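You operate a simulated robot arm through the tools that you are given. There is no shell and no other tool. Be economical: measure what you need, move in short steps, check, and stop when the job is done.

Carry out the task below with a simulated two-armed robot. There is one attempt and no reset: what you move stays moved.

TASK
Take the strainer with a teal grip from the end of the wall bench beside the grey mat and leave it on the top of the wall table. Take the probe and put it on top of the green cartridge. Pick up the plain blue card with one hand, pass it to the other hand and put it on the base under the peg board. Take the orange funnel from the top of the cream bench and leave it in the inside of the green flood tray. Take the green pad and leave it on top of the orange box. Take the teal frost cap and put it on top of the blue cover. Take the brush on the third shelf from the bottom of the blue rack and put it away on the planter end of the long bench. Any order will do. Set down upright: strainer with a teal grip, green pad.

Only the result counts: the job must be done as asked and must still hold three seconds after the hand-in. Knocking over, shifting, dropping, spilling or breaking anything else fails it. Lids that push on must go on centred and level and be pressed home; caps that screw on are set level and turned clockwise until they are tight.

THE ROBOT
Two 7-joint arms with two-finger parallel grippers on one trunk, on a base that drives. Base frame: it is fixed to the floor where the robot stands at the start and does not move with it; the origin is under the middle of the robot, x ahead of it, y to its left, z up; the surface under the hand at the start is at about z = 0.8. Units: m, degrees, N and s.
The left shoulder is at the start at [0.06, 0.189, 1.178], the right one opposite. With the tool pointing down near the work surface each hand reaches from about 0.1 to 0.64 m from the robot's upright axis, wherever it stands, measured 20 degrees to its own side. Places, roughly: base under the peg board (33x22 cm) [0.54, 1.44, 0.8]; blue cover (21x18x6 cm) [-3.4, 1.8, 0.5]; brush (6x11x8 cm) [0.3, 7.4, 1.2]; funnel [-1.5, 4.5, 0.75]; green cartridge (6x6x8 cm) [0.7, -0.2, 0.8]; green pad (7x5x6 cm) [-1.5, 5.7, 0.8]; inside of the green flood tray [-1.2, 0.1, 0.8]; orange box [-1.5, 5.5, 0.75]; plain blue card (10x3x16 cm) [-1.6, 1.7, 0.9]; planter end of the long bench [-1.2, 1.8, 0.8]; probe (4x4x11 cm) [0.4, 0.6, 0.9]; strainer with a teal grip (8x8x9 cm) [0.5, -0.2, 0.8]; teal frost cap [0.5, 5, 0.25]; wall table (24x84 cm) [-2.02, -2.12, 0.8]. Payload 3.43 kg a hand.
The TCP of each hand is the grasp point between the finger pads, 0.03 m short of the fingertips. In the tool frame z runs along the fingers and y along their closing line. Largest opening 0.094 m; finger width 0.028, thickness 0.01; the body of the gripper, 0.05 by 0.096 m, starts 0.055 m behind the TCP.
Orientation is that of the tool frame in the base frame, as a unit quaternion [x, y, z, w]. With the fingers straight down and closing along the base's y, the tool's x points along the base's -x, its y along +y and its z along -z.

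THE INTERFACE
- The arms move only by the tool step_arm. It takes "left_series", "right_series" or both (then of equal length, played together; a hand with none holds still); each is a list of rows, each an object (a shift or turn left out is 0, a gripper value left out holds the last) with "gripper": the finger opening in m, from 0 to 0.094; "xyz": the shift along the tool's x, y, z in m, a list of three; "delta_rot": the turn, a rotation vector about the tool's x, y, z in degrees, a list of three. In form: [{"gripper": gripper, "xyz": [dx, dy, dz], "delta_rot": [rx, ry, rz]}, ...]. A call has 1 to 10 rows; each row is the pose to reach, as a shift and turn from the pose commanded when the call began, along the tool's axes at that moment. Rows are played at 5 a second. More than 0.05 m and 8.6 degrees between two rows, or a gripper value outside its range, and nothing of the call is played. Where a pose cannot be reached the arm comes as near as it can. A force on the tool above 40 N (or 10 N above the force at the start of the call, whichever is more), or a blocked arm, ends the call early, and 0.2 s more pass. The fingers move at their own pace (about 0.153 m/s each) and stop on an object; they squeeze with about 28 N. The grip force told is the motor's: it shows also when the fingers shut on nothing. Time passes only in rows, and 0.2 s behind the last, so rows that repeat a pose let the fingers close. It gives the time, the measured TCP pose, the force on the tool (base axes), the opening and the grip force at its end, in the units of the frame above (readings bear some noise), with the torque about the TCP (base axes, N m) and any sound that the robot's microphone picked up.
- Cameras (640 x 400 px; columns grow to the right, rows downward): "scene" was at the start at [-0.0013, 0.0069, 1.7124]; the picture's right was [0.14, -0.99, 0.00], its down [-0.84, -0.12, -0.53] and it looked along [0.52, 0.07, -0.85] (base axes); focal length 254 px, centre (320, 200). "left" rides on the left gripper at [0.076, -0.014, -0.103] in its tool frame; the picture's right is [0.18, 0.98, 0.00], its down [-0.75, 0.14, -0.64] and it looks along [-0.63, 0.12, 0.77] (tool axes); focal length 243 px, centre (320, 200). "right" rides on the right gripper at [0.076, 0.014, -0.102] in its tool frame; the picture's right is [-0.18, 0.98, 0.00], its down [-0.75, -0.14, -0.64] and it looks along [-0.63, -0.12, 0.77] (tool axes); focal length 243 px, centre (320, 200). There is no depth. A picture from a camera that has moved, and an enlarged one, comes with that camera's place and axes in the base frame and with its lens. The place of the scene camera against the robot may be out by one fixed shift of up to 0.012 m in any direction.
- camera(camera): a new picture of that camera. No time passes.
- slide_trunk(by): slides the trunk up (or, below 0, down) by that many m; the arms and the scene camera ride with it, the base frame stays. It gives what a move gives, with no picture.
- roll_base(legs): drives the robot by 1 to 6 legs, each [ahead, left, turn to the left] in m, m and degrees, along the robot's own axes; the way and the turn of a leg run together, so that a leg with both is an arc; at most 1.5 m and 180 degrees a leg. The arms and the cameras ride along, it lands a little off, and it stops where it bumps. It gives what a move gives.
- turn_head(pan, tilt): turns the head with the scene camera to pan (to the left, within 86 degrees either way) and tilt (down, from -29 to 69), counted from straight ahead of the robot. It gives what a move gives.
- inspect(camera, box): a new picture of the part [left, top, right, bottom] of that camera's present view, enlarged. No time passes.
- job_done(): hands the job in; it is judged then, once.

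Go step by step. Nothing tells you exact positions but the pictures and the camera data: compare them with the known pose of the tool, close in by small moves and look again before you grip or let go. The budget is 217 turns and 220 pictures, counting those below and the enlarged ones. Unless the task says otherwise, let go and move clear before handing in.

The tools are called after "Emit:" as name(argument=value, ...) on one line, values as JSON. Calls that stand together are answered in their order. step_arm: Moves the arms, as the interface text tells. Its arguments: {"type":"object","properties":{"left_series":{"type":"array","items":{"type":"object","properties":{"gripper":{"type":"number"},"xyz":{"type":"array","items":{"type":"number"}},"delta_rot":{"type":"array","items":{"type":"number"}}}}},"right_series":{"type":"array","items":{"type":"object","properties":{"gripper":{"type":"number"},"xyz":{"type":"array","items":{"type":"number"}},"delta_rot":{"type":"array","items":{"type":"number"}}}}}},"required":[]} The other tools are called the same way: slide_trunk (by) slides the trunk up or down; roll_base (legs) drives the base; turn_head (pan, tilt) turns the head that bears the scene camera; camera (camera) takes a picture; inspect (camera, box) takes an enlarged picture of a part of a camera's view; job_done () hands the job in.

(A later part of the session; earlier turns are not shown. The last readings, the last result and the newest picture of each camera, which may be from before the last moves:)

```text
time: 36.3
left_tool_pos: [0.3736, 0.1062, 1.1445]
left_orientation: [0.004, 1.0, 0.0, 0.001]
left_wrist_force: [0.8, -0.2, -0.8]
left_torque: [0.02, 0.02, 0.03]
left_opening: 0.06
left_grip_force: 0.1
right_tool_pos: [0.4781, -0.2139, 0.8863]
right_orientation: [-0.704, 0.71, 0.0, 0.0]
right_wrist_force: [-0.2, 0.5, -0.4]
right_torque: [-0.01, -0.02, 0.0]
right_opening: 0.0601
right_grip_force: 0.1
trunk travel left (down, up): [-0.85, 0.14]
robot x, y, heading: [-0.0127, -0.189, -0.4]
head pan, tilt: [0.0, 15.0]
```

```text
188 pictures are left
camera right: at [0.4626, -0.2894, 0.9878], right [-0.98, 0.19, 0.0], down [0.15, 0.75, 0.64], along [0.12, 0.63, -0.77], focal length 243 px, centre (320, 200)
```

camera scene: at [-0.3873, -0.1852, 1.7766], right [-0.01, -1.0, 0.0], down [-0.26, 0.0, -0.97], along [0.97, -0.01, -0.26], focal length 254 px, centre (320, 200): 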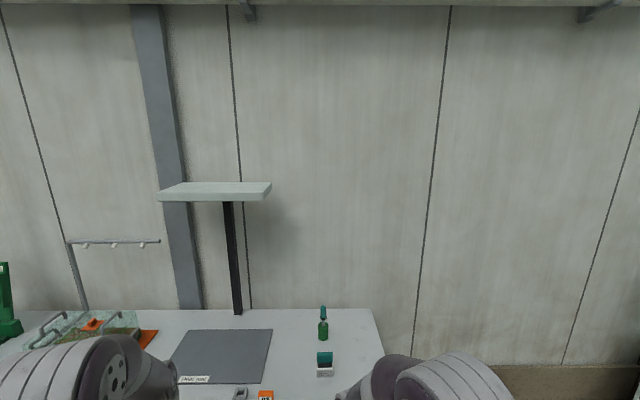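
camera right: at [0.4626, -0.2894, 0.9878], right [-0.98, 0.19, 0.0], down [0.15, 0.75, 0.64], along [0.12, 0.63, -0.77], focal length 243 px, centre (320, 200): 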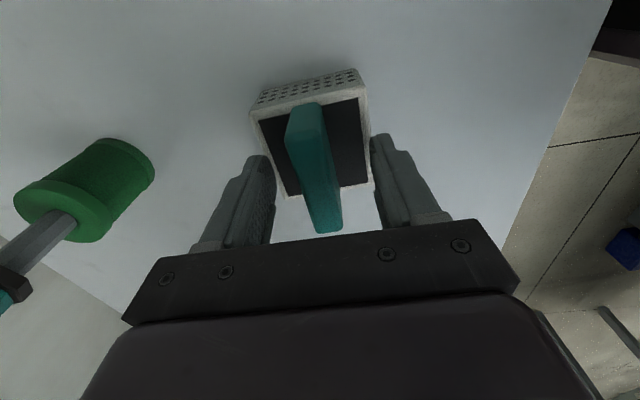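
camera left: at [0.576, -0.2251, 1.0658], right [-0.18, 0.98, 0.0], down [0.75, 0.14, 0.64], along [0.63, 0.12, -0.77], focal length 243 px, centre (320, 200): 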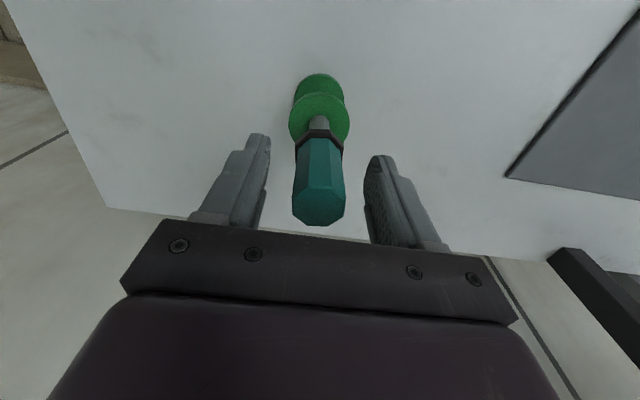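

Emit:
step_arm(right_series=[{"xyz": [0, 0, 0.008]}, {"xyz": [0, 0, 0.016]}, {"xyz": [0, 0, 0.016], "gripper": 0.0}, {"xyz": [0, 0, 0.016]}, {"xyz": [0, 0, 0.016]}, {"xyz": [0, 0, 0.016]}])

Emit:
step_arm(right_series=[{"xyz": [0, 0, -0.003]}, {"xyz": [0, 0, -0.007]}, {"xyz": [0, 0, -0.012]}, {"xyz": [0, 0, -0.018]}, {"xyz": [0, 0, -0.018]}])

Emit:
camera(camera="right")

```text
time: 37.0
left_tool_pos: [0.3708, 0.1063, 1.1449]
left_orientation: [0.006, 1.0, 0.0, 0.002]
left_wrist_force: [0.2, 0.6, -0.1]
left_torque: [0.03, 0.04, 0.03]
left_opening: 0.0599
left_grip_force: 0.1
right_tool_pos: [0.4801, -0.2125, 0.8763]
right_orientation: [-0.704, 0.71, -0.002, 0.002]
right_wrist_force: [-10.8, -2.5, 31.1]
right_torque: [-0.01, 0.38, 0.1]
right_opening: 0.022
right_grip_force: 27.8
trunk travel left (down, up): [-0.85, 0.14]
robot x, y, heading: [-0.0146, -0.1829, -0.6]
head pan, tilt: [0.0, 15.0]
stopped in row 3 (right hand): the force on the tool passed its limit at 45 N (the readings are from after the stop); the commanded pose is now the measured one
```

```text
time: 38.2
left_tool_pos: [0.3729, 0.1073, 1.1437]
left_orientation: [0.005, 1.0, 0.001, 0.001]
left_wrist_force: [0.2, 0.4, 0.0]
left_torque: [0.02, 0.02, 0.01]
left_opening: 0.06
left_grip_force: 0.1
right_tool_pos: [0.4813, -0.2127, 0.8897]
right_orientation: [-0.705, 0.71, 0.001, 0.001]
right_wrist_force: [0.2, 0.2, -0.9]
right_torque: [0.01, 0.0, 0.0]
right_opening: 0.0214
right_grip_force: 27.9
trunk travel left (down, up): [-0.85, 0.14]
robot x, y, heading: [-0.0146, -0.1883, -0.3]
head pan, tilt: [0.0, 15.0]
```

```text
187 pictures are left
camera right: at [0.4651, -0.2891, 0.9924], right [-0.98, 0.19, 0.0], down [0.15, 0.75, 0.64], along [0.13, 0.63, -0.77], focal length 243 px, centre (320, 200)
```

right: 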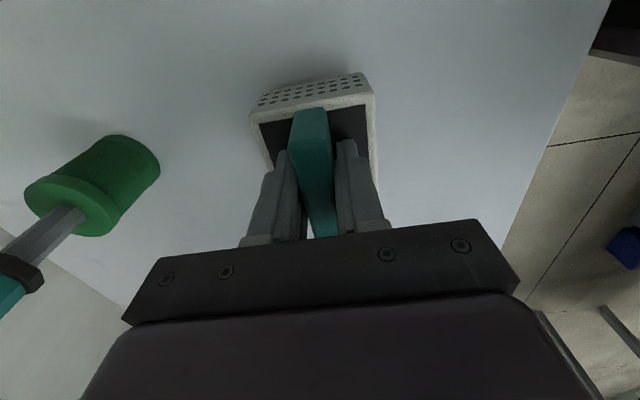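

Light weight and still gripped. I continue lifting slowly and check.

Emit:
step_arm(right_series=[{"xyz": [0, 0, -0.01]}, {"xyz": [0, 0, -0.02]}, {"xyz": [0, 0, -0.03]}, {"xyz": [0, 0, -0.04]}, {"xyz": [0, 0, -0.05]}, {"xyz": [0, 0, -0.06]}])

Emit:
camera(camera="right")

```text
time: 39.6
left_tool_pos: [0.3731, 0.107, 1.1431]
left_orientation: [0.005, 1.0, 0.001, 0.001]
left_wrist_force: [0.5, 0.4, 0.0]
left_torque: [-0.01, 0.02, -0.05]
left_opening: 0.0599
left_grip_force: 0.0
right_tool_pos: [0.4795, -0.2132, 0.9511]
right_orientation: [-0.704, 0.71, 0.0, 0.001]
right_wrist_force: [-0.4, 0.3, -1.1]
right_torque: [-0.02, -0.02, 0.01]
right_opening: 0.0217
right_grip_force: 27.9
trunk travel left (down, up): [-0.85, 0.14]
robot x, y, heading: [-0.0106, -0.1841, -0.4]
head pan, tilt: [0.0, 15.0]
```

```text
186 pictures are left
camera right: at [0.4638, -0.2886, 1.0529], right [-0.98, 0.19, 0.0], down [0.15, 0.75, 0.64], along [0.13, 0.63, -0.77], focal length 243 px, centre (320, 200)
```

right: 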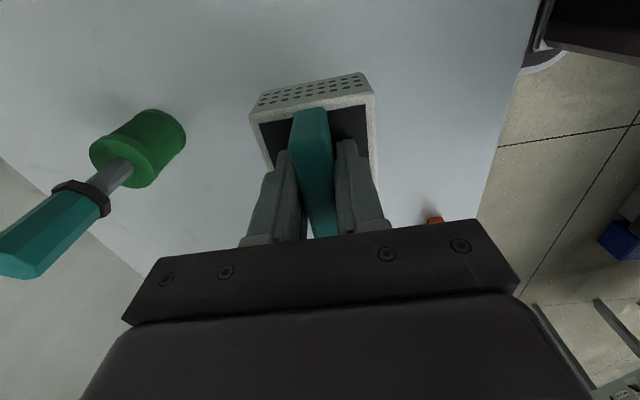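

The strainer is held now. I lift on gently and draw it back.

Emit:
step_arm(right_series=[{"xyz": [0, 0, -0.02]}, {"xyz": [0, 0, -0.04]}, {"xyz": [0, 0.0, -0.06]}, {"xyz": [0, 0.02, -0.08]}, {"xyz": [0.01, 0.04, -0.1]}, {"xyz": [0.02, 0.06, -0.12]}, {"xyz": [0.03, 0.08, -0.13]}, {"xyz": [0.04, 0.1, -0.13]}, {"xyz": [0.05, 0.12, -0.13]}])

Emit:
roll_base(legs=[[-0.45, 0, 0]])

Emit:
turn_head(pan=-70, tilt=25)

Emit:
camera(camera="scene")

Emit:
camera(camera="right")

```text
time: 41.6
left_tool_pos: [0.3728, 0.1065, 1.1438]
left_orientation: [0.006, 1.0, 0.0, 0.001]
left_wrist_force: [-0.1, 0.4, -0.9]
left_torque: [0.0, 0.02, -0.02]
left_opening: 0.0601
left_grip_force: 0.1
right_tool_pos: [0.3593, -0.2632, 1.08]
right_orientation: [-0.704, 0.71, 0.0, 0.002]
right_wrist_force: [-0.1, 0.0, 0.3]
right_torque: [-0.03, 0.01, 0.01]
right_opening: 0.0217
right_grip_force: 27.7
trunk travel left (down, up): [-0.85, 0.14]
robot x, y, heading: [-0.0118, -0.1858, -0.6]
head pan, tilt: [0.0, 15.0]
```

```text
time: 44.3
left_tool_pos: [-0.08, 0.111, 1.1419]
left_orientation: [0.004, 1.0, -0.001, 0.0]
left_wrist_force: [-0.5, 0.4, 0.4]
left_torque: [-0.02, 0.02, 0.0]
left_opening: 0.0599
left_grip_force: 0.1
right_tool_pos: [-0.09, -0.257, 1.0791]
right_orientation: [-0.706, 0.708, 0.0, 0.001]
right_wrist_force: [-0.3, -0.5, -1.1]
right_torque: [-0.01, 0.02, -0.03]
right_opening: 0.0215
right_grip_force: 27.7
trunk travel left (down, up): [-0.85, 0.14]
robot x, y, heading: [-0.4647, -0.1859, -0.6]
head pan, tilt: [0.0, 15.0]
```

```text
time: 45.7
left_tool_pos: [-0.0794, 0.1105, 1.1418]
left_orientation: [0.004, 1.0, 0.0, 0.0]
left_wrist_force: [-0.9, 0.1, 0.4]
left_torque: [0.0, -0.02, 0.0]
left_opening: 0.06
left_grip_force: 0.0
right_tool_pos: [-0.0919, -0.2582, 1.0795]
right_orientation: [-0.705, 0.709, 0.0, 0.002]
right_wrist_force: [-0.6, 0.2, -0.8]
right_torque: [-0.02, -0.01, 0.03]
right_opening: 0.0217
right_grip_force: 28.3
trunk travel left (down, up): [-0.85, 0.14]
robot x, y, heading: [-0.4655, -0.1793, -0.1]
head pan, tilt: [-70.0, 25.0]
```

```text
185 pictures are left
camera scene: at [-0.504, -0.272, 1.7604], right [-0.94, -0.34, 0.0], down [-0.14, 0.4, -0.91], along [0.31, -0.85, -0.42], focal length 254 px, centre (320, 200)
```

scene: 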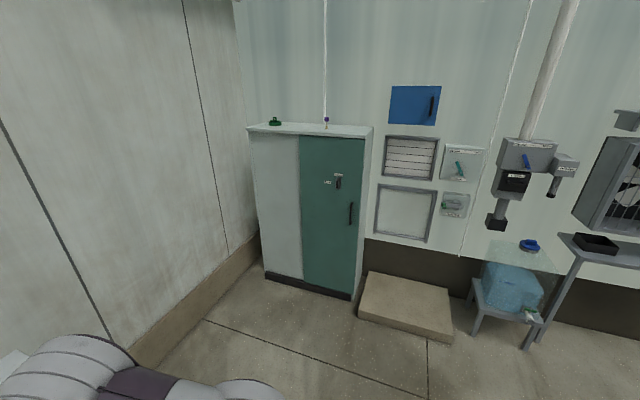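

```text
184 pictures are left
camera right: at [-0.1071, -0.3334, 1.182], right [-0.98, 0.19, 0.0], down [0.14, 0.75, 0.64], along [0.12, 0.63, -0.77], focal length 243 px, centre (320, 200)
```

right: 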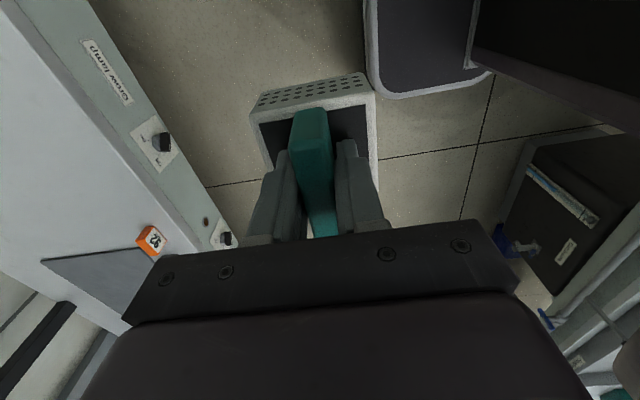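

The wall table is further right along that wall. I turn the robot to face −y and look ahead.

Emit:
roll_base(legs=[[0, 0, -90]])

Emit:
turn_head(pan=-45, tilt=25)

Emit:
camera(camera="scene")

```text
time: 49.9
left_tool_pos: [-0.1665, -0.5646, 1.1434]
left_orientation: [0.704, 0.71, 0.0, 0.001]
left_wrist_force: [0.5, 0.2, -0.6]
left_torque: [0.0, 0.05, 0.01]
left_opening: 0.0602
left_grip_force: 0.1
right_tool_pos: [-0.534, -0.5589, 1.0798]
right_orientation: [-0.005, 1.0, -0.002, 0.001]
right_wrist_force: [-0.1, 0.5, -0.8]
right_torque: [-0.01, 0.01, -0.01]
right_opening: 0.0215
right_grip_force: 27.3
trunk travel left (down, up): [-0.85, 0.14]
robot x, y, heading: [-0.4676, -0.1842, -89.7]
head pan, tilt: [-70.0, 25.0]
```

```text
time: 50.8
left_tool_pos: [-0.1662, -0.5644, 1.142]
left_orientation: [0.704, 0.71, -0.001, 0.001]
left_wrist_force: [-0.4, 0.4, -0.3]
left_torque: [0.01, -0.04, -0.01]
left_opening: 0.06
left_grip_force: 0.1
right_tool_pos: [-0.5354, -0.5594, 1.0799]
right_orientation: [-0.005, 1.0, -0.001, 0.002]
right_wrist_force: [0.6, -0.2, -0.4]
right_torque: [0.0, -0.01, -0.02]
right_opening: 0.0219
right_grip_force: 27.8
trunk travel left (down, up): [-0.85, 0.14]
robot x, y, heading: [-0.4614, -0.1841, -89.5]
head pan, tilt: [-45.0, 25.0]
```

```text
183 pictures are left
camera scene: at [-0.5403, -0.1915, 1.7604], right [-0.71, 0.7, 0.0], down [0.3, 0.3, -0.91], along [-0.64, -0.65, -0.42], focal length 254 px, centre (320, 200)
```

scene: 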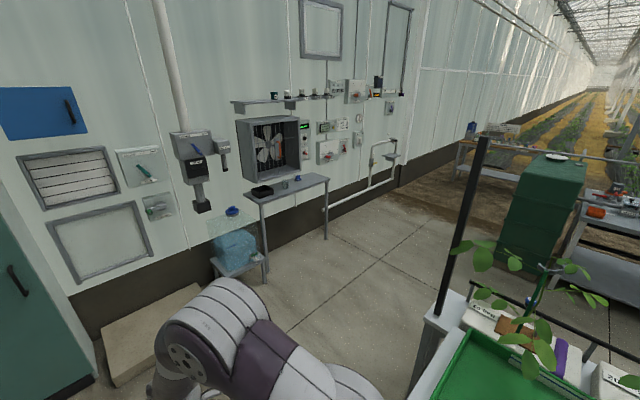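

I see the wall table at x −1.58…−2.43, y about −2.0…−2.24, with a free stretch near x −2.1…−2.3. I drive ahead 1.1 m and then strafe right 1.5 m.

Emit:
roll_base(legs=[[1.05, 0, 0], [0, -1.5, 0]])

Emit:
turn_head(pan=-15, tilt=45)

Emit:
camera(camera="scene")

Emit:
camera(camera="right")

```text
time: 63.2
left_tool_pos: [-1.6591, -1.6134, 1.1432]
left_orientation: [0.699, 0.715, -0.001, 0.001]
left_wrist_force: [0.0, -0.5, -0.5]
left_torque: [0.01, 0.0, 0.02]
left_opening: 0.0601
left_grip_force: 0.1
right_tool_pos: [-2.0296, -1.6122, 1.0807]
right_orientation: [-0.012, 1.0, -0.002, 0.0]
right_wrist_force: [0.0, -0.5, -0.7]
right_torque: [0.03, 0.02, -0.01]
right_opening: 0.0217
right_grip_force: 28.3
trunk travel left (down, up): [-0.85, 0.14]
robot x, y, heading: [-1.9635, -1.2369, -88.8]
head pan, tilt: [-45.0, 25.0]
```

```text
time: 64.1
left_tool_pos: [-1.6594, -1.614, 1.1434]
left_orientation: [0.699, 0.715, -0.001, 0.0]
left_wrist_force: [0.4, 0.1, -0.2]
left_torque: [-0.04, 0.0, -0.02]
left_opening: 0.06
left_grip_force: 0.0
right_tool_pos: [-2.0291, -1.613, 1.0811]
right_orientation: [-0.012, 1.0, -0.002, 0.001]
right_wrist_force: [-0.7, -0.7, 0.2]
right_torque: [0.01, 0.01, 0.0]
right_opening: 0.0218
right_grip_force: 28.1
trunk travel left (down, up): [-0.85, 0.14]
robot x, y, heading: [-1.9679, -1.2351, -88.9]
head pan, tilt: [-15.0, 45.0]
```

```text
182 pictures are left
camera scene: at [-1.9942, -1.2586, 1.7299], right [-0.97, 0.24, 0.0], down [0.17, 0.69, -0.71], along [-0.17, -0.69, -0.71], focal length 254 px, centre (320, 200)
```

scene: 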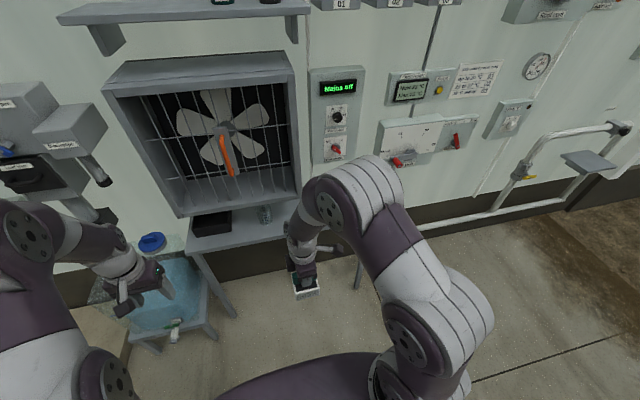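

```text
181 pictures are left
camera right: at [-2.1056, -1.5999, 1.182], right [0.16, 0.99, 0.0], down [0.76, -0.12, 0.64], along [0.63, -0.11, -0.77], focal length 243 px, centre (320, 200)
```

right: 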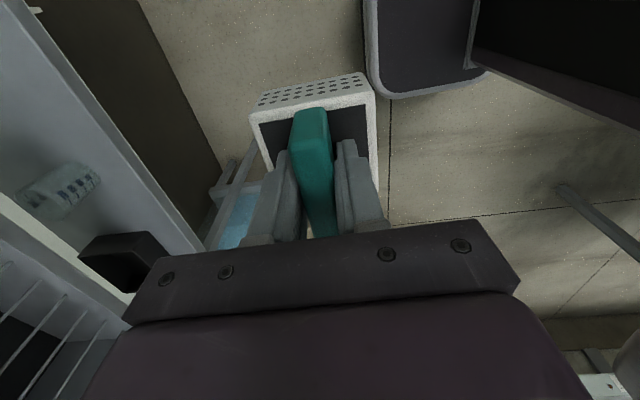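

The table's right part is hidden behind the arm. I strafe right a bit more and look again.

Emit:
roll_base(legs=[[0, -0.4, -1]])

Emit:
turn_head(pan=10, tilt=45)

Emit:
camera(camera="scene")

Emit:
camera(camera="right")

```text
time: 66.6
left_tool_pos: [-2.0633, -1.6254, 1.142]
left_orientation: [0.703, 0.712, -0.001, 0.0]
left_wrist_force: [0.4, -0.5, 0.2]
left_torque: [-0.02, -0.03, 0.0]
left_opening: 0.0601
left_grip_force: 0.0
right_tool_pos: [-2.4313, -1.6194, 1.0802]
right_orientation: [-0.007, 1.0, -0.002, 0.0]
right_wrist_force: [-0.8, 0.7, -1.2]
right_torque: [0.01, 0.01, -0.01]
right_opening: 0.0217
right_grip_force: 28.2
trunk travel left (down, up): [-0.85, 0.14]
robot x, y, heading: [-2.3653, -1.2423, -89.4]
head pan, tilt: [-15.0, 45.0]
```

```text
time: 67.5
left_tool_pos: [-2.0634, -1.6242, 1.1432]
left_orientation: [0.703, 0.711, -0.001, -0.001]
left_wrist_force: [0.3, 0.3, 0.1]
left_torque: [-0.01, 0.0, -0.04]
left_opening: 0.0599
left_grip_force: 0.1
right_tool_pos: [-2.4333, -1.6197, 1.0791]
right_orientation: [-0.006, 1.0, -0.002, 0.0]
right_wrist_force: [0.6, -0.1, -0.2]
right_torque: [0.0, -0.05, 0.0]
right_opening: 0.0216
right_grip_force: 27.6
trunk travel left (down, up): [-0.85, 0.14]
robot x, y, heading: [-2.3657, -1.2446, -89.3]
head pan, tilt: [10.0, 45.0]
```

```text
180 pictures are left
camera scene: at [-2.3592, -1.2665, 1.7298], right [-0.98, -0.18, 0.0], down [-0.13, 0.7, -0.71], along [0.13, -0.69, -0.71], focal length 254 px, centre (320, 200)
```

scene: 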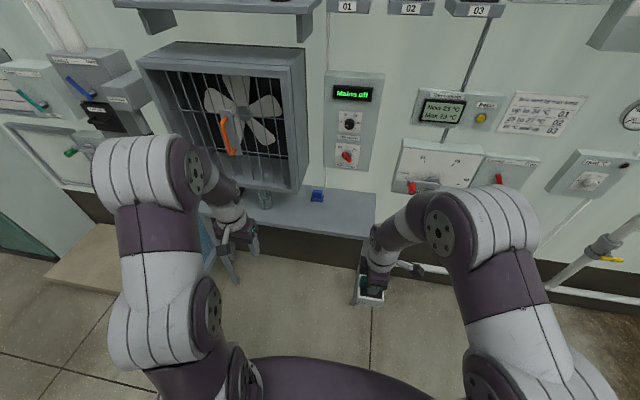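

```text
179 pictures are left
camera right: at [-2.5097, -1.6052, 1.182], right [0.17, 0.99, 0.0], down [0.75, -0.13, 0.64], along [0.63, -0.11, -0.77], focal length 243 px, centre (320, 200)
```

right: 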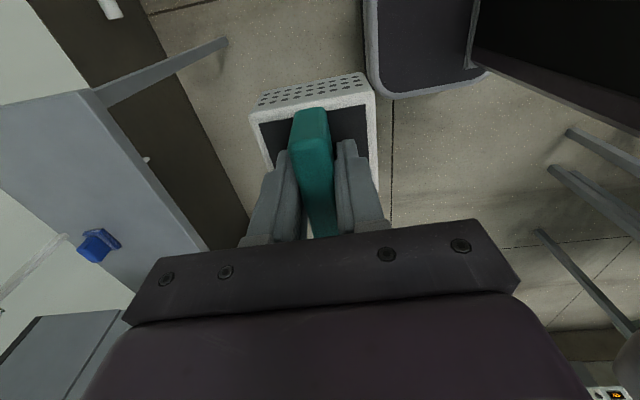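

Blue thing at (−2.17, −2.18); the right end of the table is clear. I tuck the left hand back away from the fan unit, then drive ahead 0.38 m.

Emit:
step_arm(left_series=[{"xyz": [0.04, 0, 0]}, {"xyz": [0.08, 0, 0]}, {"xyz": [0.12, 0.02, 0]}, {"xyz": [0.16, 0.04, 0]}])

Emit:
roll_base(legs=[[0.36, 0, 0]])

Emit:
camera(camera="right")

Emit:
camera(camera="scene")

```text
time: 68.5
left_tool_pos: [-2.0256, -1.4632, 1.1426]
left_orientation: [0.704, 0.711, -0.002, 0.002]
left_wrist_force: [-0.1, 0.5, 0.0]
left_torque: [-0.02, 0.02, 0.0]
left_opening: 0.0599
left_grip_force: 0.1
right_tool_pos: [-2.4323, -1.6189, 1.0808]
right_orientation: [-0.006, 1.0, -0.002, 0.001]
right_wrist_force: [-0.3, -0.6, -0.5]
right_torque: [-0.03, 0.03, 0.05]
right_opening: 0.0217
right_grip_force: 28.0
trunk travel left (down, up): [-0.85, 0.14]
robot x, y, heading: [-2.36, -1.2438, -89.2]
head pan, tilt: [10.0, 45.0]
```

```text
time: 70.8
left_tool_pos: [-2.0218, -1.8204, 1.1441]
left_orientation: [0.702, 0.712, -0.001, 0.0]
left_wrist_force: [-0.1, -0.5, 0.8]
left_torque: [-0.02, 0.0, -0.04]
left_opening: 0.06
left_grip_force: 0.1
right_tool_pos: [-2.4261, -1.9752, 1.0801]
right_orientation: [-0.007, 1.0, -0.001, 0.001]
right_wrist_force: [0.2, -0.4, -0.3]
right_torque: [0.0, -0.03, 0.0]
right_opening: 0.0217
right_grip_force: 28.1
trunk travel left (down, up): [-0.85, 0.14]
robot x, y, heading: [-2.3595, -1.6045, -88.9]
head pan, tilt: [10.0, 45.0]
```

```text
178 pictures are left
camera right: at [-2.5043, -1.9617, 1.1823], right [0.17, 0.99, 0.0], down [0.75, -0.13, 0.64], along [0.63, -0.11, -0.77], focal length 243 px, centre (320, 200)
```

right: 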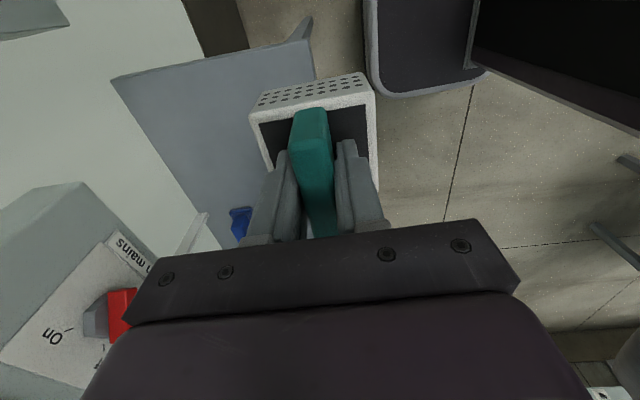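

```text
177 pictures are left
camera scene: at [-2.3546, -1.6222, 1.7299], right [-0.98, -0.19, 0.0], down [-0.13, 0.69, -0.71], along [0.13, -0.69, -0.71], focal length 254 px, centre (320, 200)
```

scene: 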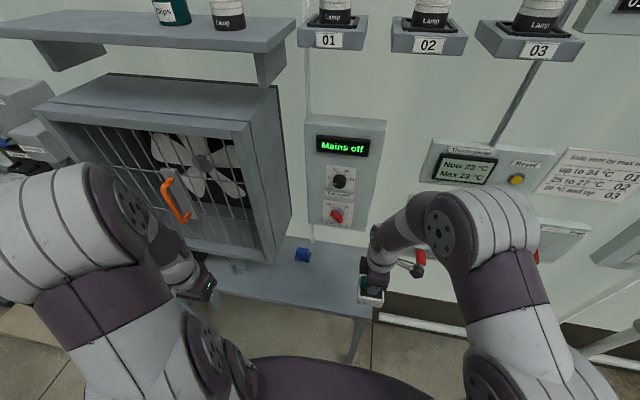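

I place it near the front at about (−2.35, −2.035), away from the wall switches. I move there and lower gently to 2 cm above.

Emit:
step_arm(right_series=[{"xyz": [-0.025, -0.02, 0]}, {"xyz": [-0.05, -0.04, 0]}, {"xyz": [-0.076, -0.06, 0]}, {"xyz": [-0.076, -0.06, 0.025]}, {"xyz": [-0.076, -0.06, 0.05]}, {"xyz": [-0.076, -0.06, 0.08]}, {"xyz": [-0.076, -0.06, 0.11]}, {"xyz": [-0.076, -0.06, 0.14]}, {"xyz": [-0.076, -0.06, 0.165]}, {"xyz": [-0.076, -0.06, 0.18]}])

Emit:
camera(camera="right")

Emit:
inspect(camera="scene", box=[280, 220, 440, 340])

```text
time: 73.0
left_tool_pos: [-2.0213, -1.8211, 1.1431]
left_orientation: [0.702, 0.712, -0.001, 0.0]
left_wrist_force: [-0.4, -1.0, 0.6]
left_torque: [0.01, -0.02, 0.0]
left_opening: 0.06
left_grip_force: 0.0
right_tool_pos: [-2.3502, -2.0341, 0.8996]
right_orientation: [-0.008, 1.0, -0.001, 0.001]
right_wrist_force: [0.9, 0.2, -0.1]
right_torque: [-0.04, 0.0, 0.02]
right_opening: 0.0215
right_grip_force: 28.1
trunk travel left (down, up): [-0.85, 0.14]
robot x, y, heading: [-2.3599, -1.6006, -89.2]
head pan, tilt: [10.0, 45.0]
```

```text
176 pictures are left
camera right: at [-2.4272, -2.0213, 1.001], right [0.17, 0.99, 0.0], down [0.75, -0.13, 0.64], along [0.63, -0.11, -0.77], focal length 243 px, centre (320, 200)
```

right: 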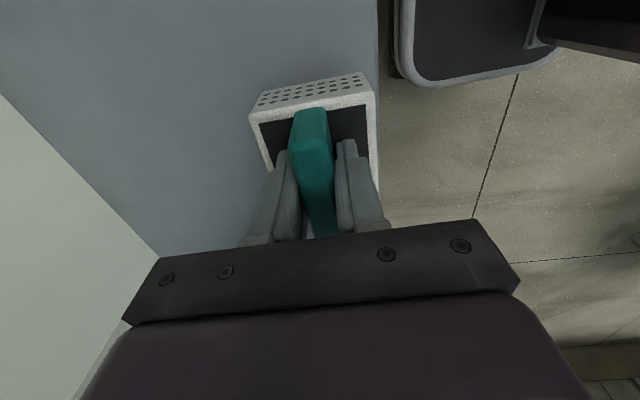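

```text
3.33 times, centred on (360, 280) of scene
camera zoom: at [-2.3545, -1.6237, 1.7299], right [-0.98, -0.19, 0.0], down [-0.13, 0.69, -0.71], along [0.13, -0.69, -0.71], focal length 848 px, centre (187, -67)
```

zoom: 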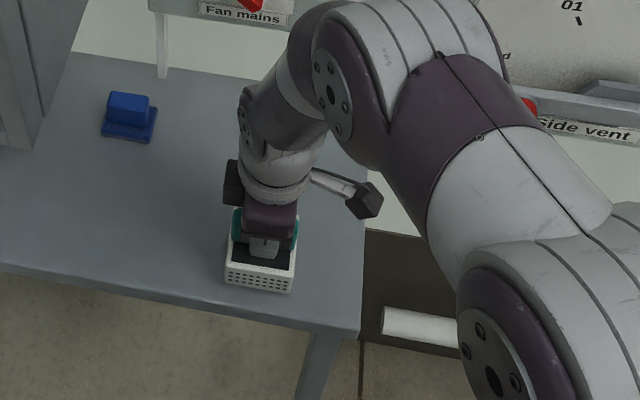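

The front edge is at y ≈ −1.985, so I shift 3 cm deeper and lower to contact.

Emit:
step_arm(right_series=[{"xyz": [0, -0.015, 0]}, {"xyz": [0, -0.03, 0]}, {"xyz": [0, -0.03, 0.01]}, {"xyz": [0, -0.03, 0.016]}, {"xyz": [0, -0.03, 0.02]}, {"xyz": [0, -0.03, 0.022]}])

Emit:
camera(camera="right")

```text
time: 74.4
left_tool_pos: [-2.022, -1.8215, 1.1429]
left_orientation: [0.703, 0.712, 0.0, 0.001]
left_wrist_force: [0.0, -0.6, 0.4]
left_torque: [0.0, -0.04, 0.0]
left_opening: 0.0601
left_grip_force: 0.1
right_tool_pos: [-2.3499, -2.0657, 0.8787]
right_orientation: [-0.007, 1.0, -0.002, 0.001]
right_wrist_force: [-0.7, 0.2, -0.3]
right_torque: [-0.03, -0.03, -0.03]
right_opening: 0.0217
right_grip_force: 27.9
trunk travel left (down, up): [-0.85, 0.14]
robot x, y, heading: [-2.356, -1.5983, -89.1]
head pan, tilt: [10.0, 45.0]
```

```text
174 pictures are left
camera right: at [-2.4269, -2.052, 0.9801], right [0.17, 0.99, 0.0], down [0.75, -0.13, 0.64], along [0.63, -0.11, -0.77], focal length 243 px, centre (320, 200)
```

right: 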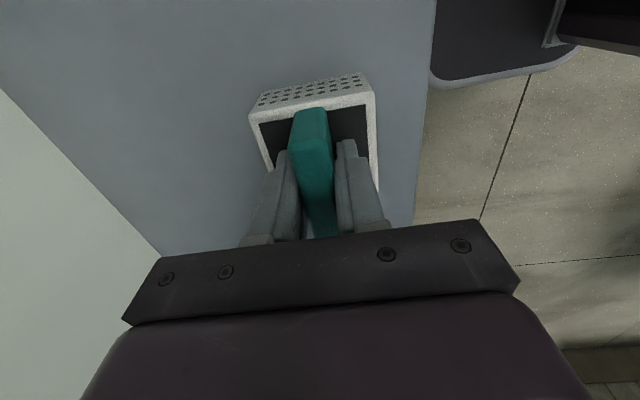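

Emit:
step_arm(right_series=[{"xyz": [0, 0, 0.002]}, {"xyz": [0, 0, 0.004]}, {"xyz": [0, 0, 0.005]}])

```text
time: 75.2
left_tool_pos: [-2.0221, -1.8192, 1.1441]
left_orientation: [0.702, 0.712, 0.0, 0.001]
left_wrist_force: [0.2, 0.1, -0.3]
left_torque: [-0.01, 0.0, -0.01]
left_opening: 0.06
left_grip_force: 0.0
right_tool_pos: [-2.3497, -2.0673, 0.8758]
right_orientation: [-0.007, 1.0, -0.005, 0.002]
right_wrist_force: [-5.7, -1.9, 27.0]
right_torque: [0.23, 0.59, 0.05]
right_opening: 0.0218
right_grip_force: 28.1
trunk travel left (down, up): [-0.85, 0.14]
robot x, y, heading: [-2.3615, -1.6004, -89.1]
head pan, tilt: [10.0, 45.0]
```

Contact with the table. I ease off 2 mm, open and rise.

Emit:
step_arm(right_series=[{"xyz": [0, 0, -0.002]}, {"xyz": [0, 0, -0.002], "gripper": 0.03}, {"xyz": [0, 0, -0.002], "gripper": 0.06}, {"xyz": [0, 0, -0.002]}, {"xyz": [0, 0, -0.03]}, {"xyz": [0, 0, -0.07]}, {"xyz": [0, 0, -0.11]}, {"xyz": [0, 0, -0.15]}])

Emit:
camera(camera="right")

```text
time: 77.0
left_tool_pos: [-2.0222, -1.8197, 1.1431]
left_orientation: [0.702, 0.712, -0.002, 0.001]
left_wrist_force: [0.1, -0.4, 0.7]
left_torque: [-0.02, -0.02, -0.03]
left_opening: 0.06
left_grip_force: 0.1
right_tool_pos: [-2.3519, -2.064, 1.0254]
right_orientation: [-0.007, 1.0, -0.002, 0.001]
right_wrist_force: [0.0, -0.3, 0.0]
right_torque: [0.01, 0.0, -0.01]
right_opening: 0.0599
right_grip_force: 0.0
trunk travel left (down, up): [-0.85, 0.14]
robot x, y, heading: [-2.3592, -1.602, -89.4]
head pan, tilt: [10.0, 45.0]
```

```text
173 pictures are left
camera right: at [-2.4289, -2.0503, 1.1276], right [0.17, 0.99, 0.0], down [0.75, -0.13, 0.64], along [0.63, -0.11, -0.77], focal length 243 px, centre (320, 200)
```

right: 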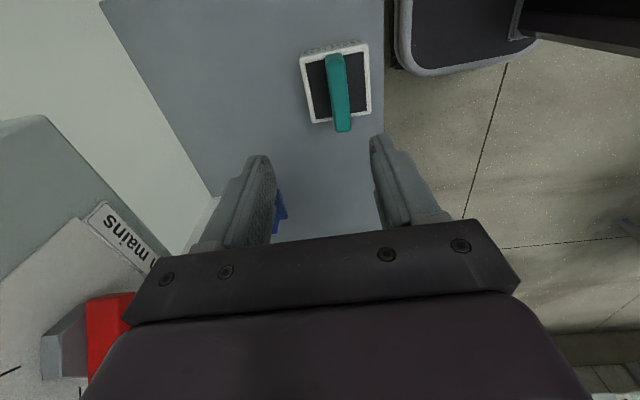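

The strainer stands on the table. Now I back away, turn to face +y and survey toward the long bench.

Emit:
step_arm(right_series=[{"xyz": [0, 0.03, -0.03]}, {"xyz": [0, 0.07, -0.06]}, {"xyz": [0, 0.11, -0.09]}])

Emit:
roll_base(legs=[[-0.5, 0, 0], [0, 0, 180]])

Emit:
turn_head(pan=-25, tilt=15)

Emit:
camera(camera="scene")

Emit:
turn_head(pan=30, tilt=15)

Emit:
camera(camera="scene")

```text
time: 77.8
left_tool_pos: [-2.0215, -1.821, 1.1428]
left_orientation: [0.703, 0.712, -0.001, 0.002]
left_wrist_force: [0.9, -0.9, -0.1]
left_torque: [-0.03, -0.03, -0.03]
left_opening: 0.0597
left_grip_force: 0.0
right_tool_pos: [-2.3521, -1.9522, 1.1118]
right_orientation: [-0.006, 1.0, -0.002, 0.001]
right_wrist_force: [0.1, 0.7, -0.1]
right_torque: [-0.03, -0.04, 0.01]
right_opening: 0.0601
right_grip_force: 0.0
trunk travel left (down, up): [-0.85, 0.14]
robot x, y, heading: [-2.363, -1.6012, -89.3]
head pan, tilt: [10.0, 45.0]
```

```text
time: 88.1
left_tool_pos: [-2.7019, -0.8695, 1.1435]
left_orientation: [0.708, -0.706, -0.001, -0.001]
left_wrist_force: [0.1, -0.5, -0.5]
left_torque: [-0.01, 0.02, -0.03]
left_opening: 0.0599
left_grip_force: 0.0
right_tool_pos: [-2.37, -0.7393, 1.1114]
right_orientation: [1.0, 0.002, -0.001, -0.002]
right_wrist_force: [-0.2, -0.4, -0.1]
right_torque: [0.0, -0.03, 0.01]
right_opening: 0.0599
right_grip_force: 0.0
trunk travel left (down, up): [-0.85, 0.14]
robot x, y, heading: [-2.3674, -1.0915, 90.3]
head pan, tilt: [10.0, 45.0]
```

```text
time: 89.1
left_tool_pos: [-2.7016, -0.8685, 1.1432]
left_orientation: [0.708, -0.706, -0.001, 0.0]
left_wrist_force: [0.3, 0.0, 0.1]
left_torque: [-0.01, -0.02, 0.01]
left_opening: 0.0597
left_grip_force: 0.1
right_tool_pos: [-2.37, -0.7392, 1.1115]
right_orientation: [1.0, 0.003, -0.001, -0.002]
right_wrist_force: [0.7, 0.3, 0.9]
right_torque: [0.02, -0.02, 0.0]
right_opening: 0.0598
right_grip_force: 0.1
trunk travel left (down, up): [-0.85, 0.14]
robot x, y, heading: [-2.3633, -1.0925, 90.5]
head pan, tilt: [-25.0, 15.0]
```

```text
172 pictures are left
camera scene: at [-2.336, -1.0705, 1.7766], right [0.91, -0.42, 0.0], down [-0.11, -0.24, -0.97], along [0.4, 0.88, -0.26], focal length 254 px, centre (320, 200)
```

scene: 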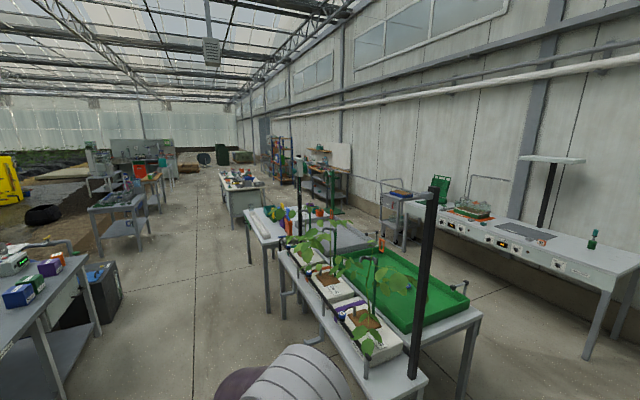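

```text
time: 90.4
left_tool_pos: [-2.7013, -0.8691, 1.143]
left_orientation: [0.708, -0.706, 0.0, -0.001]
left_wrist_force: [0.8, 0.5, 0.7]
left_torque: [0.03, 0.0, 0.01]
left_opening: 0.0601
left_grip_force: 0.0
right_tool_pos: [-2.3706, -0.7395, 1.1113]
right_orientation: [1.0, 0.002, -0.002, -0.002]
right_wrist_force: [0.3, 0.1, 0.0]
right_torque: [0.03, 0.02, 0.01]
right_opening: 0.0601
right_grip_force: 0.1
trunk travel left (down, up): [-0.85, 0.14]
robot x, y, heading: [-2.3691, -1.0921, 90.3]
head pan, tilt: [30.0, 15.0]
```

```text
171 pictures are left
camera scene: at [-2.422, -1.0747, 1.7767], right [0.86, 0.5, 0.0], down [0.13, -0.22, -0.97], along [-0.49, 0.83, -0.26], focal length 254 px, centre (320, 200)
```

scene: 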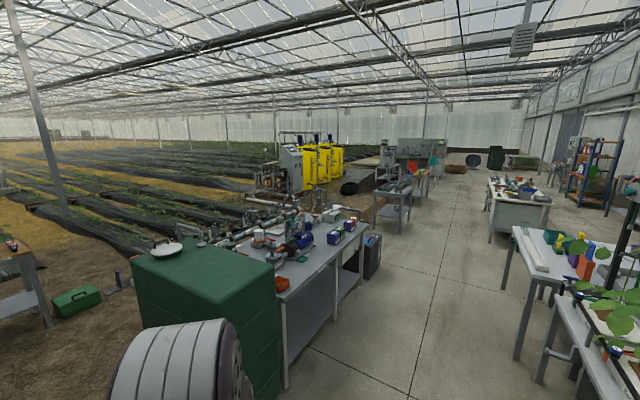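

I see a corridor at about x −2.5 between the left bench and the long bench. I drive north to y ≈ 1.1 and look at the card on the long bench.

Emit:
roll_base(legs=[[0, 0.12, 0], [1.4, 0, 0], [0.9, 0, 0]])

Emit:
turn_head(pan=-50, tilt=30)

Emit:
camera(camera="scene")

```text
time: 102.3
left_tool_pos: [-2.8447, 1.3817, 1.1428]
left_orientation: [0.71, -0.705, -0.001, -0.001]
left_wrist_force: [-0.3, -0.3, -0.7]
left_torque: [-0.04, -0.01, -0.01]
left_opening: 0.0599
left_grip_force: 0.1
right_tool_pos: [-2.5144, 1.5129, 1.1112]
right_orientation: [1.0, 0.005, -0.001, -0.001]
right_wrist_force: [-0.2, 0.1, -0.1]
right_torque: [-0.01, 0.03, -0.02]
right_opening: 0.0598
right_grip_force: 0.1
trunk travel left (down, up): [-0.85, 0.14]
robot x, y, heading: [-2.5083, 1.1617, 90.4]
head pan, tilt: [30.0, 15.0]
```

```text
time: 103.8
left_tool_pos: [-2.8436, 1.3814, 1.1435]
left_orientation: [0.711, -0.703, 0.0, 0.0]
left_wrist_force: [0.2, -0.2, -0.1]
left_torque: [0.02, -0.01, 0.0]
left_opening: 0.06
left_grip_force: 0.1
right_tool_pos: [-2.5134, 1.514, 1.1114]
right_orientation: [1.0, 0.004, -0.001, -0.002]
right_wrist_force: [-0.6, -0.1, -0.3]
right_torque: [0.01, 0.04, -0.01]
right_opening: 0.06
right_grip_force: 0.1
trunk travel left (down, up): [-0.85, 0.14]
robot x, y, heading: [-2.5084, 1.1595, 90.2]
head pan, tilt: [-50.0, 30.0]
```

```text
170 pictures are left
camera scene: at [-2.4471, 1.1555, 1.7525], right [0.65, -0.76, 0.0], down [-0.38, -0.33, -0.87], along [0.66, 0.56, -0.5], focal length 254 px, centre (320, 200)
```

scene: 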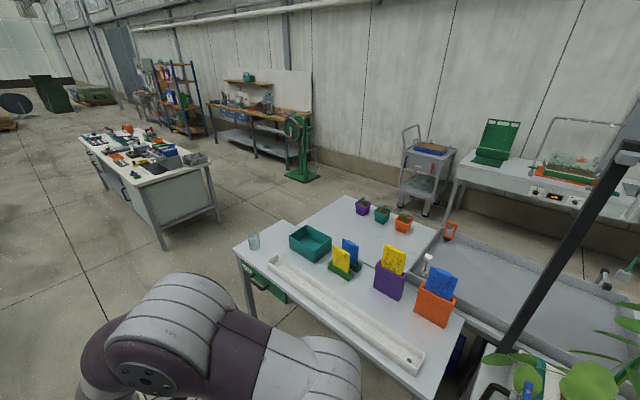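

Several cards stand in holders; I zoom to find the plain blue one.

Emit:
inspect(camera="scene", box=[310, 225, 490, 340])

Emit:
inspect(camera="scene", box=[340, 100, 640, 260])

```text
3.48 times, centred on (400, 282) of scene
camera zoom: at [-2.4471, 1.1555, 1.7525], right [0.65, -0.76, 0.0], down [-0.38, -0.33, -0.87], along [0.66, 0.56, -0.5], focal length 885 px, centre (42, -87)
```

zoom: 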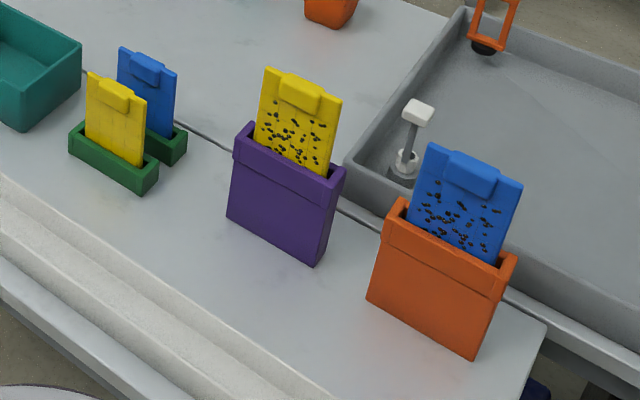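

```text
2.13 times, centred on (490, 180) of scene
camera zoom: at [-2.4471, 1.1555, 1.7525], right [0.65, -0.76, 0.0], down [-0.38, -0.33, -0.87], along [0.66, 0.56, -0.5], focal length 543 px, centre (-43, 243)
```

zoom: 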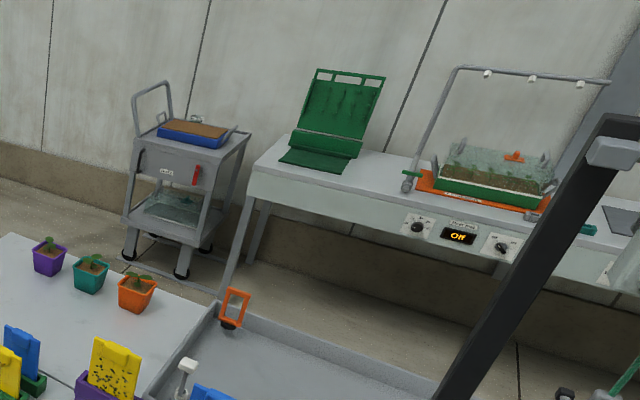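

The plain blue card is the unspotted one in the small green stand, around (−1.61, 1.63), its face looking along x. I turn to face the bench (+x) and strafe to y ≈ 1.73.

Emit:
roll_base(legs=[[0, 0, -90], [0, 0.56, 0]])

Emit:
turn_head(pan=0, tilt=40)

Emit:
camera(camera="scene")

```text
time: 110.8
left_tool_pos: [-2.2968, 2.0481, 1.143]
left_orientation: [-0.009, 1.0, -0.001, 0.001]
left_wrist_force: [-0.6, -0.1, -0.9]
left_torque: [-0.02, 0.04, 0.02]
left_opening: 0.0601
left_grip_force: 0.1
right_tool_pos: [-2.1625, 1.7171, 1.1119]
right_orientation: [0.713, -0.701, 0.001, -0.002]
right_wrist_force: [-0.4, 0.5, -0.4]
right_torque: [0.02, 0.01, 0.02]
right_opening: 0.0599
right_grip_force: 0.1
trunk travel left (down, up): [-0.85, 0.14]
robot x, y, heading: [-2.5203, 1.7081, 1.0]
head pan, tilt: [-50.0, 30.0]
```

```text
time: 112.0
left_tool_pos: [-2.2968, 2.0492, 1.1425]
left_orientation: [-0.009, 1.0, 0.0, 0.001]
left_wrist_force: [0.2, -0.5, 0.1]
left_torque: [0.01, 0.04, 0.0]
left_opening: 0.06
left_grip_force: 0.0
right_tool_pos: [-2.1635, 1.7187, 1.1113]
right_orientation: [0.714, -0.701, 0.0, -0.002]
right_wrist_force: [0.2, 0.5, 1.2]
right_torque: [0.01, -0.01, 0.0]
right_opening: 0.06
right_grip_force: 0.0
trunk travel left (down, up): [-0.85, 0.14]
robot x, y, heading: [-2.5182, 1.7086, 1.0]
head pan, tilt: [0.0, 40.0]
```

```text
167 pictures are left
camera scene: at [-2.5008, 1.7073, 1.7371], right [0.02, -1.0, 0.0], down [-0.64, -0.01, -0.77], along [0.77, 0.01, -0.64], focal length 254 px, centre (320, 200)
```

scene: 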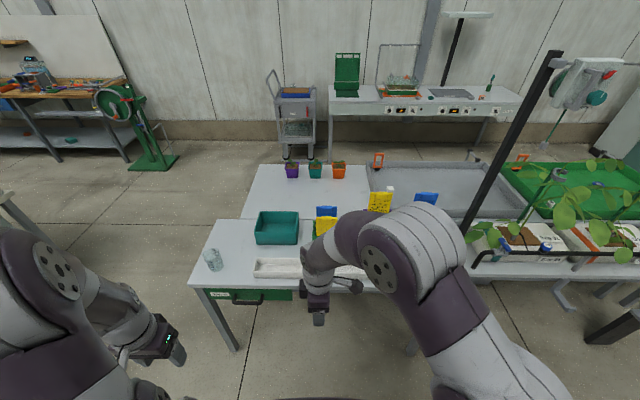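

The bench edge is at x ≈ −1.92. I drive ahead 0.35 m, hands passing well above the cards, then look with the right camera.

Emit:
roll_base(legs=[[0.35, 0, 0]])

Emit:
camera(camera="right")

Emit:
turn_head(pan=0, tilt=55)

Emit:
camera(camera="scene")

```text
time: 114.3
left_tool_pos: [-1.9422, 2.0563, 1.1422]
left_orientation: [-0.01, 1.0, -0.001, 0.0]
left_wrist_force: [-0.4, 0.1, -0.1]
left_torque: [0.03, -0.01, -0.01]
left_opening: 0.06
left_grip_force: 0.1
right_tool_pos: [-1.8073, 1.7253, 1.1129]
right_orientation: [0.715, -0.699, 0.0, -0.002]
right_wrist_force: [1.2, -0.4, 0.6]
right_torque: [-0.04, -0.02, 0.04]
right_opening: 0.06
right_grip_force: 0.0
trunk travel left (down, up): [-0.85, 0.14]
robot x, y, heading: [-2.1617, 1.7155, 1.1]
head pan, tilt: [0.0, 40.0]
```

```text
166 pictures are left
camera right: at [-1.8217, 1.6504, 1.2136], right [-0.99, 0.16, 0.0], down [0.12, 0.76, 0.64], along [0.11, 0.63, -0.77], focal length 243 px, centre (320, 200)
```

right: 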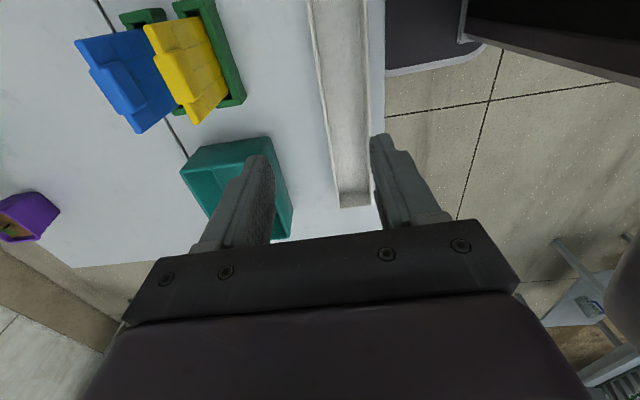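

```text
time: 115.1
left_tool_pos: [-1.9414, 2.0553, 1.1441]
left_orientation: [-0.01, 1.0, 0.0, 0.0]
left_wrist_force: [0.1, -0.5, 0.3]
left_torque: [-0.03, 0.0, -0.01]
left_opening: 0.06
left_grip_force: 0.1
right_tool_pos: [-1.8063, 1.7269, 1.1115]
right_orientation: [0.715, -0.699, -0.001, -0.002]
right_wrist_force: [0.1, -0.4, -0.6]
right_torque: [-0.01, 0.03, 0.03]
right_opening: 0.0601
right_grip_force: 0.0
trunk travel left (down, up): [-0.85, 0.14]
robot x, y, heading: [-2.1616, 1.7128, 1.3]
head pan, tilt: [0.0, 55.0]
```

```text
165 pictures are left
camera scene: at [-2.157, 1.7139, 1.7165], right [0.02, -1.0, 0.0], down [-0.82, -0.02, -0.57], along [0.57, 0.01, -0.82], focal length 254 px, centre (320, 200)
```

scene: 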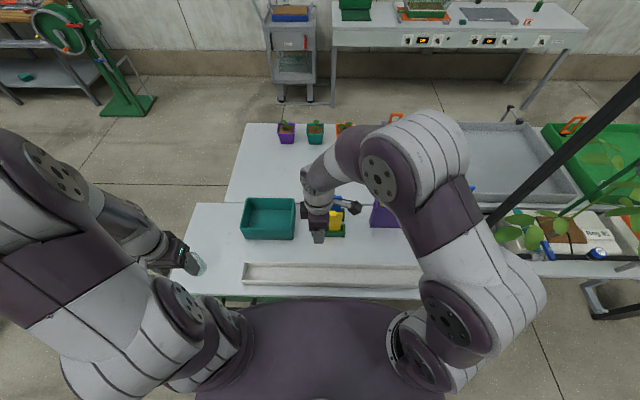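

Emit:
inspect(camera="right", box=[60, 0, 260, 140])

```text
2.86 times, centred on (160, 70) of right
camera zoom: at [-1.8204, 1.6504, 1.2132], right [-0.99, 0.16, 0.0], down [0.12, 0.76, 0.64], along [0.11, 0.63, -0.77], focal length 693 px, centre (777, 571)
```

zoom: 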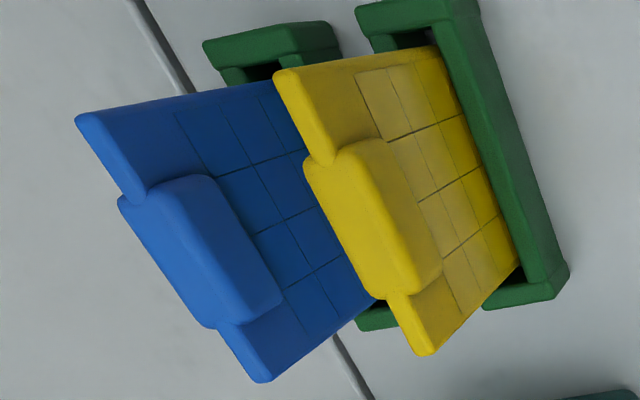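

The blue card's top is near (−1.60, 1.688), z ≈ 0.955, with the yellow one 6.5 cm nearer. I move the right hand above it.

Emit:
step_arm(right_series=[{"xyz": [0.01, -0.045, 0], "gripper": 0.056}, {"xyz": [0.02, -0.09, 0]}, {"xyz": [0.03, -0.135, 0]}, {"xyz": [0.04, -0.18, 0]}, {"xyz": [0.0435, -0.206, 0.02]}, {"xyz": [0.0435, -0.206, 0.04]}])

Emit:
camera(camera="right")

```text
time: 116.5
left_tool_pos: [-1.9424, 2.056, 1.1428]
left_orientation: [-0.01, 1.0, 0.0, 0.001]
left_wrist_force: [0.4, 0.1, 0.2]
left_torque: [0.0, 0.01, 0.03]
left_opening: 0.0599
left_grip_force: 0.1
right_tool_pos: [-1.6003, 1.6881, 1.0738]
right_orientation: [0.715, -0.7, 0.001, -0.002]
right_wrist_force: [0.1, -0.1, 0.4]
right_torque: [0.02, 0.01, 0.0]
right_opening: 0.0561
right_grip_force: 0.1
trunk travel left (down, up): [-0.85, 0.14]
robot x, y, heading: [-2.1636, 1.7179, 1.2]
head pan, tilt: [0.0, 55.0]
```

```text
163 pictures are left
camera right: at [-1.614, 1.6116, 1.1742], right [-0.99, 0.16, 0.0], down [0.12, 0.76, 0.64], along [0.11, 0.63, -0.77], focal length 243 px, centre (320, 200)
```

right: 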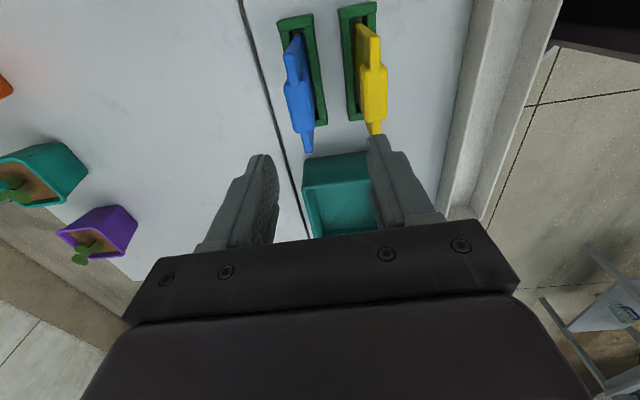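

Refined: card centre (−1.585, 1.678), turned about 3°. I correct and descend so the fingers straddle the tab.

Emit:
step_arm(right_series=[{"xyz": [0.01, -0.015, 0.0], "delta_rot": [0, 0, 3]}, {"xyz": [0.01, -0.015, 0.03], "delta_rot": [0, 0, 3]}, {"xyz": [0.01, -0.015, 0.06], "delta_rot": [0, 0, 3]}, {"xyz": [0.01, -0.015, 0.08], "delta_rot": [0, 0, 3]}])

Emit:
camera(camera="right")

```text
time: 117.5
left_tool_pos: [-1.9418, 2.0557, 1.1439]
left_orientation: [-0.01, 1.0, 0.0, 0.001]
left_wrist_force: [0.7, 0.6, 0.4]
left_torque: [-0.01, 0.0, -0.01]
left_opening: 0.0597
left_grip_force: 0.1
right_tool_pos: [-1.5847, 1.6768, 0.9917]
right_orientation: [-0.696, 0.718, 0.0, 0.002]
right_wrist_force: [-0.4, -1.1, 0.4]
right_torque: [0.0, 0.0, 0.01]
right_opening: 0.0559
right_grip_force: 0.1
trunk travel left (down, up): [-0.85, 0.14]
robot x, y, heading: [-2.1623, 1.7158, 1.4]
head pan, tilt: [0.0, 55.0]
```

```text
162 pictures are left
camera right: at [-1.6021, 1.6017, 1.093], right [-0.98, 0.22, 0.0], down [0.16, 0.75, 0.64], along [0.14, 0.63, -0.77], focal length 243 px, centre (320, 200)
```

right: 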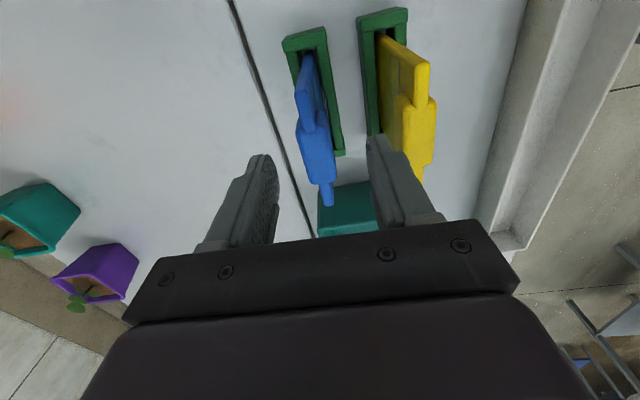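

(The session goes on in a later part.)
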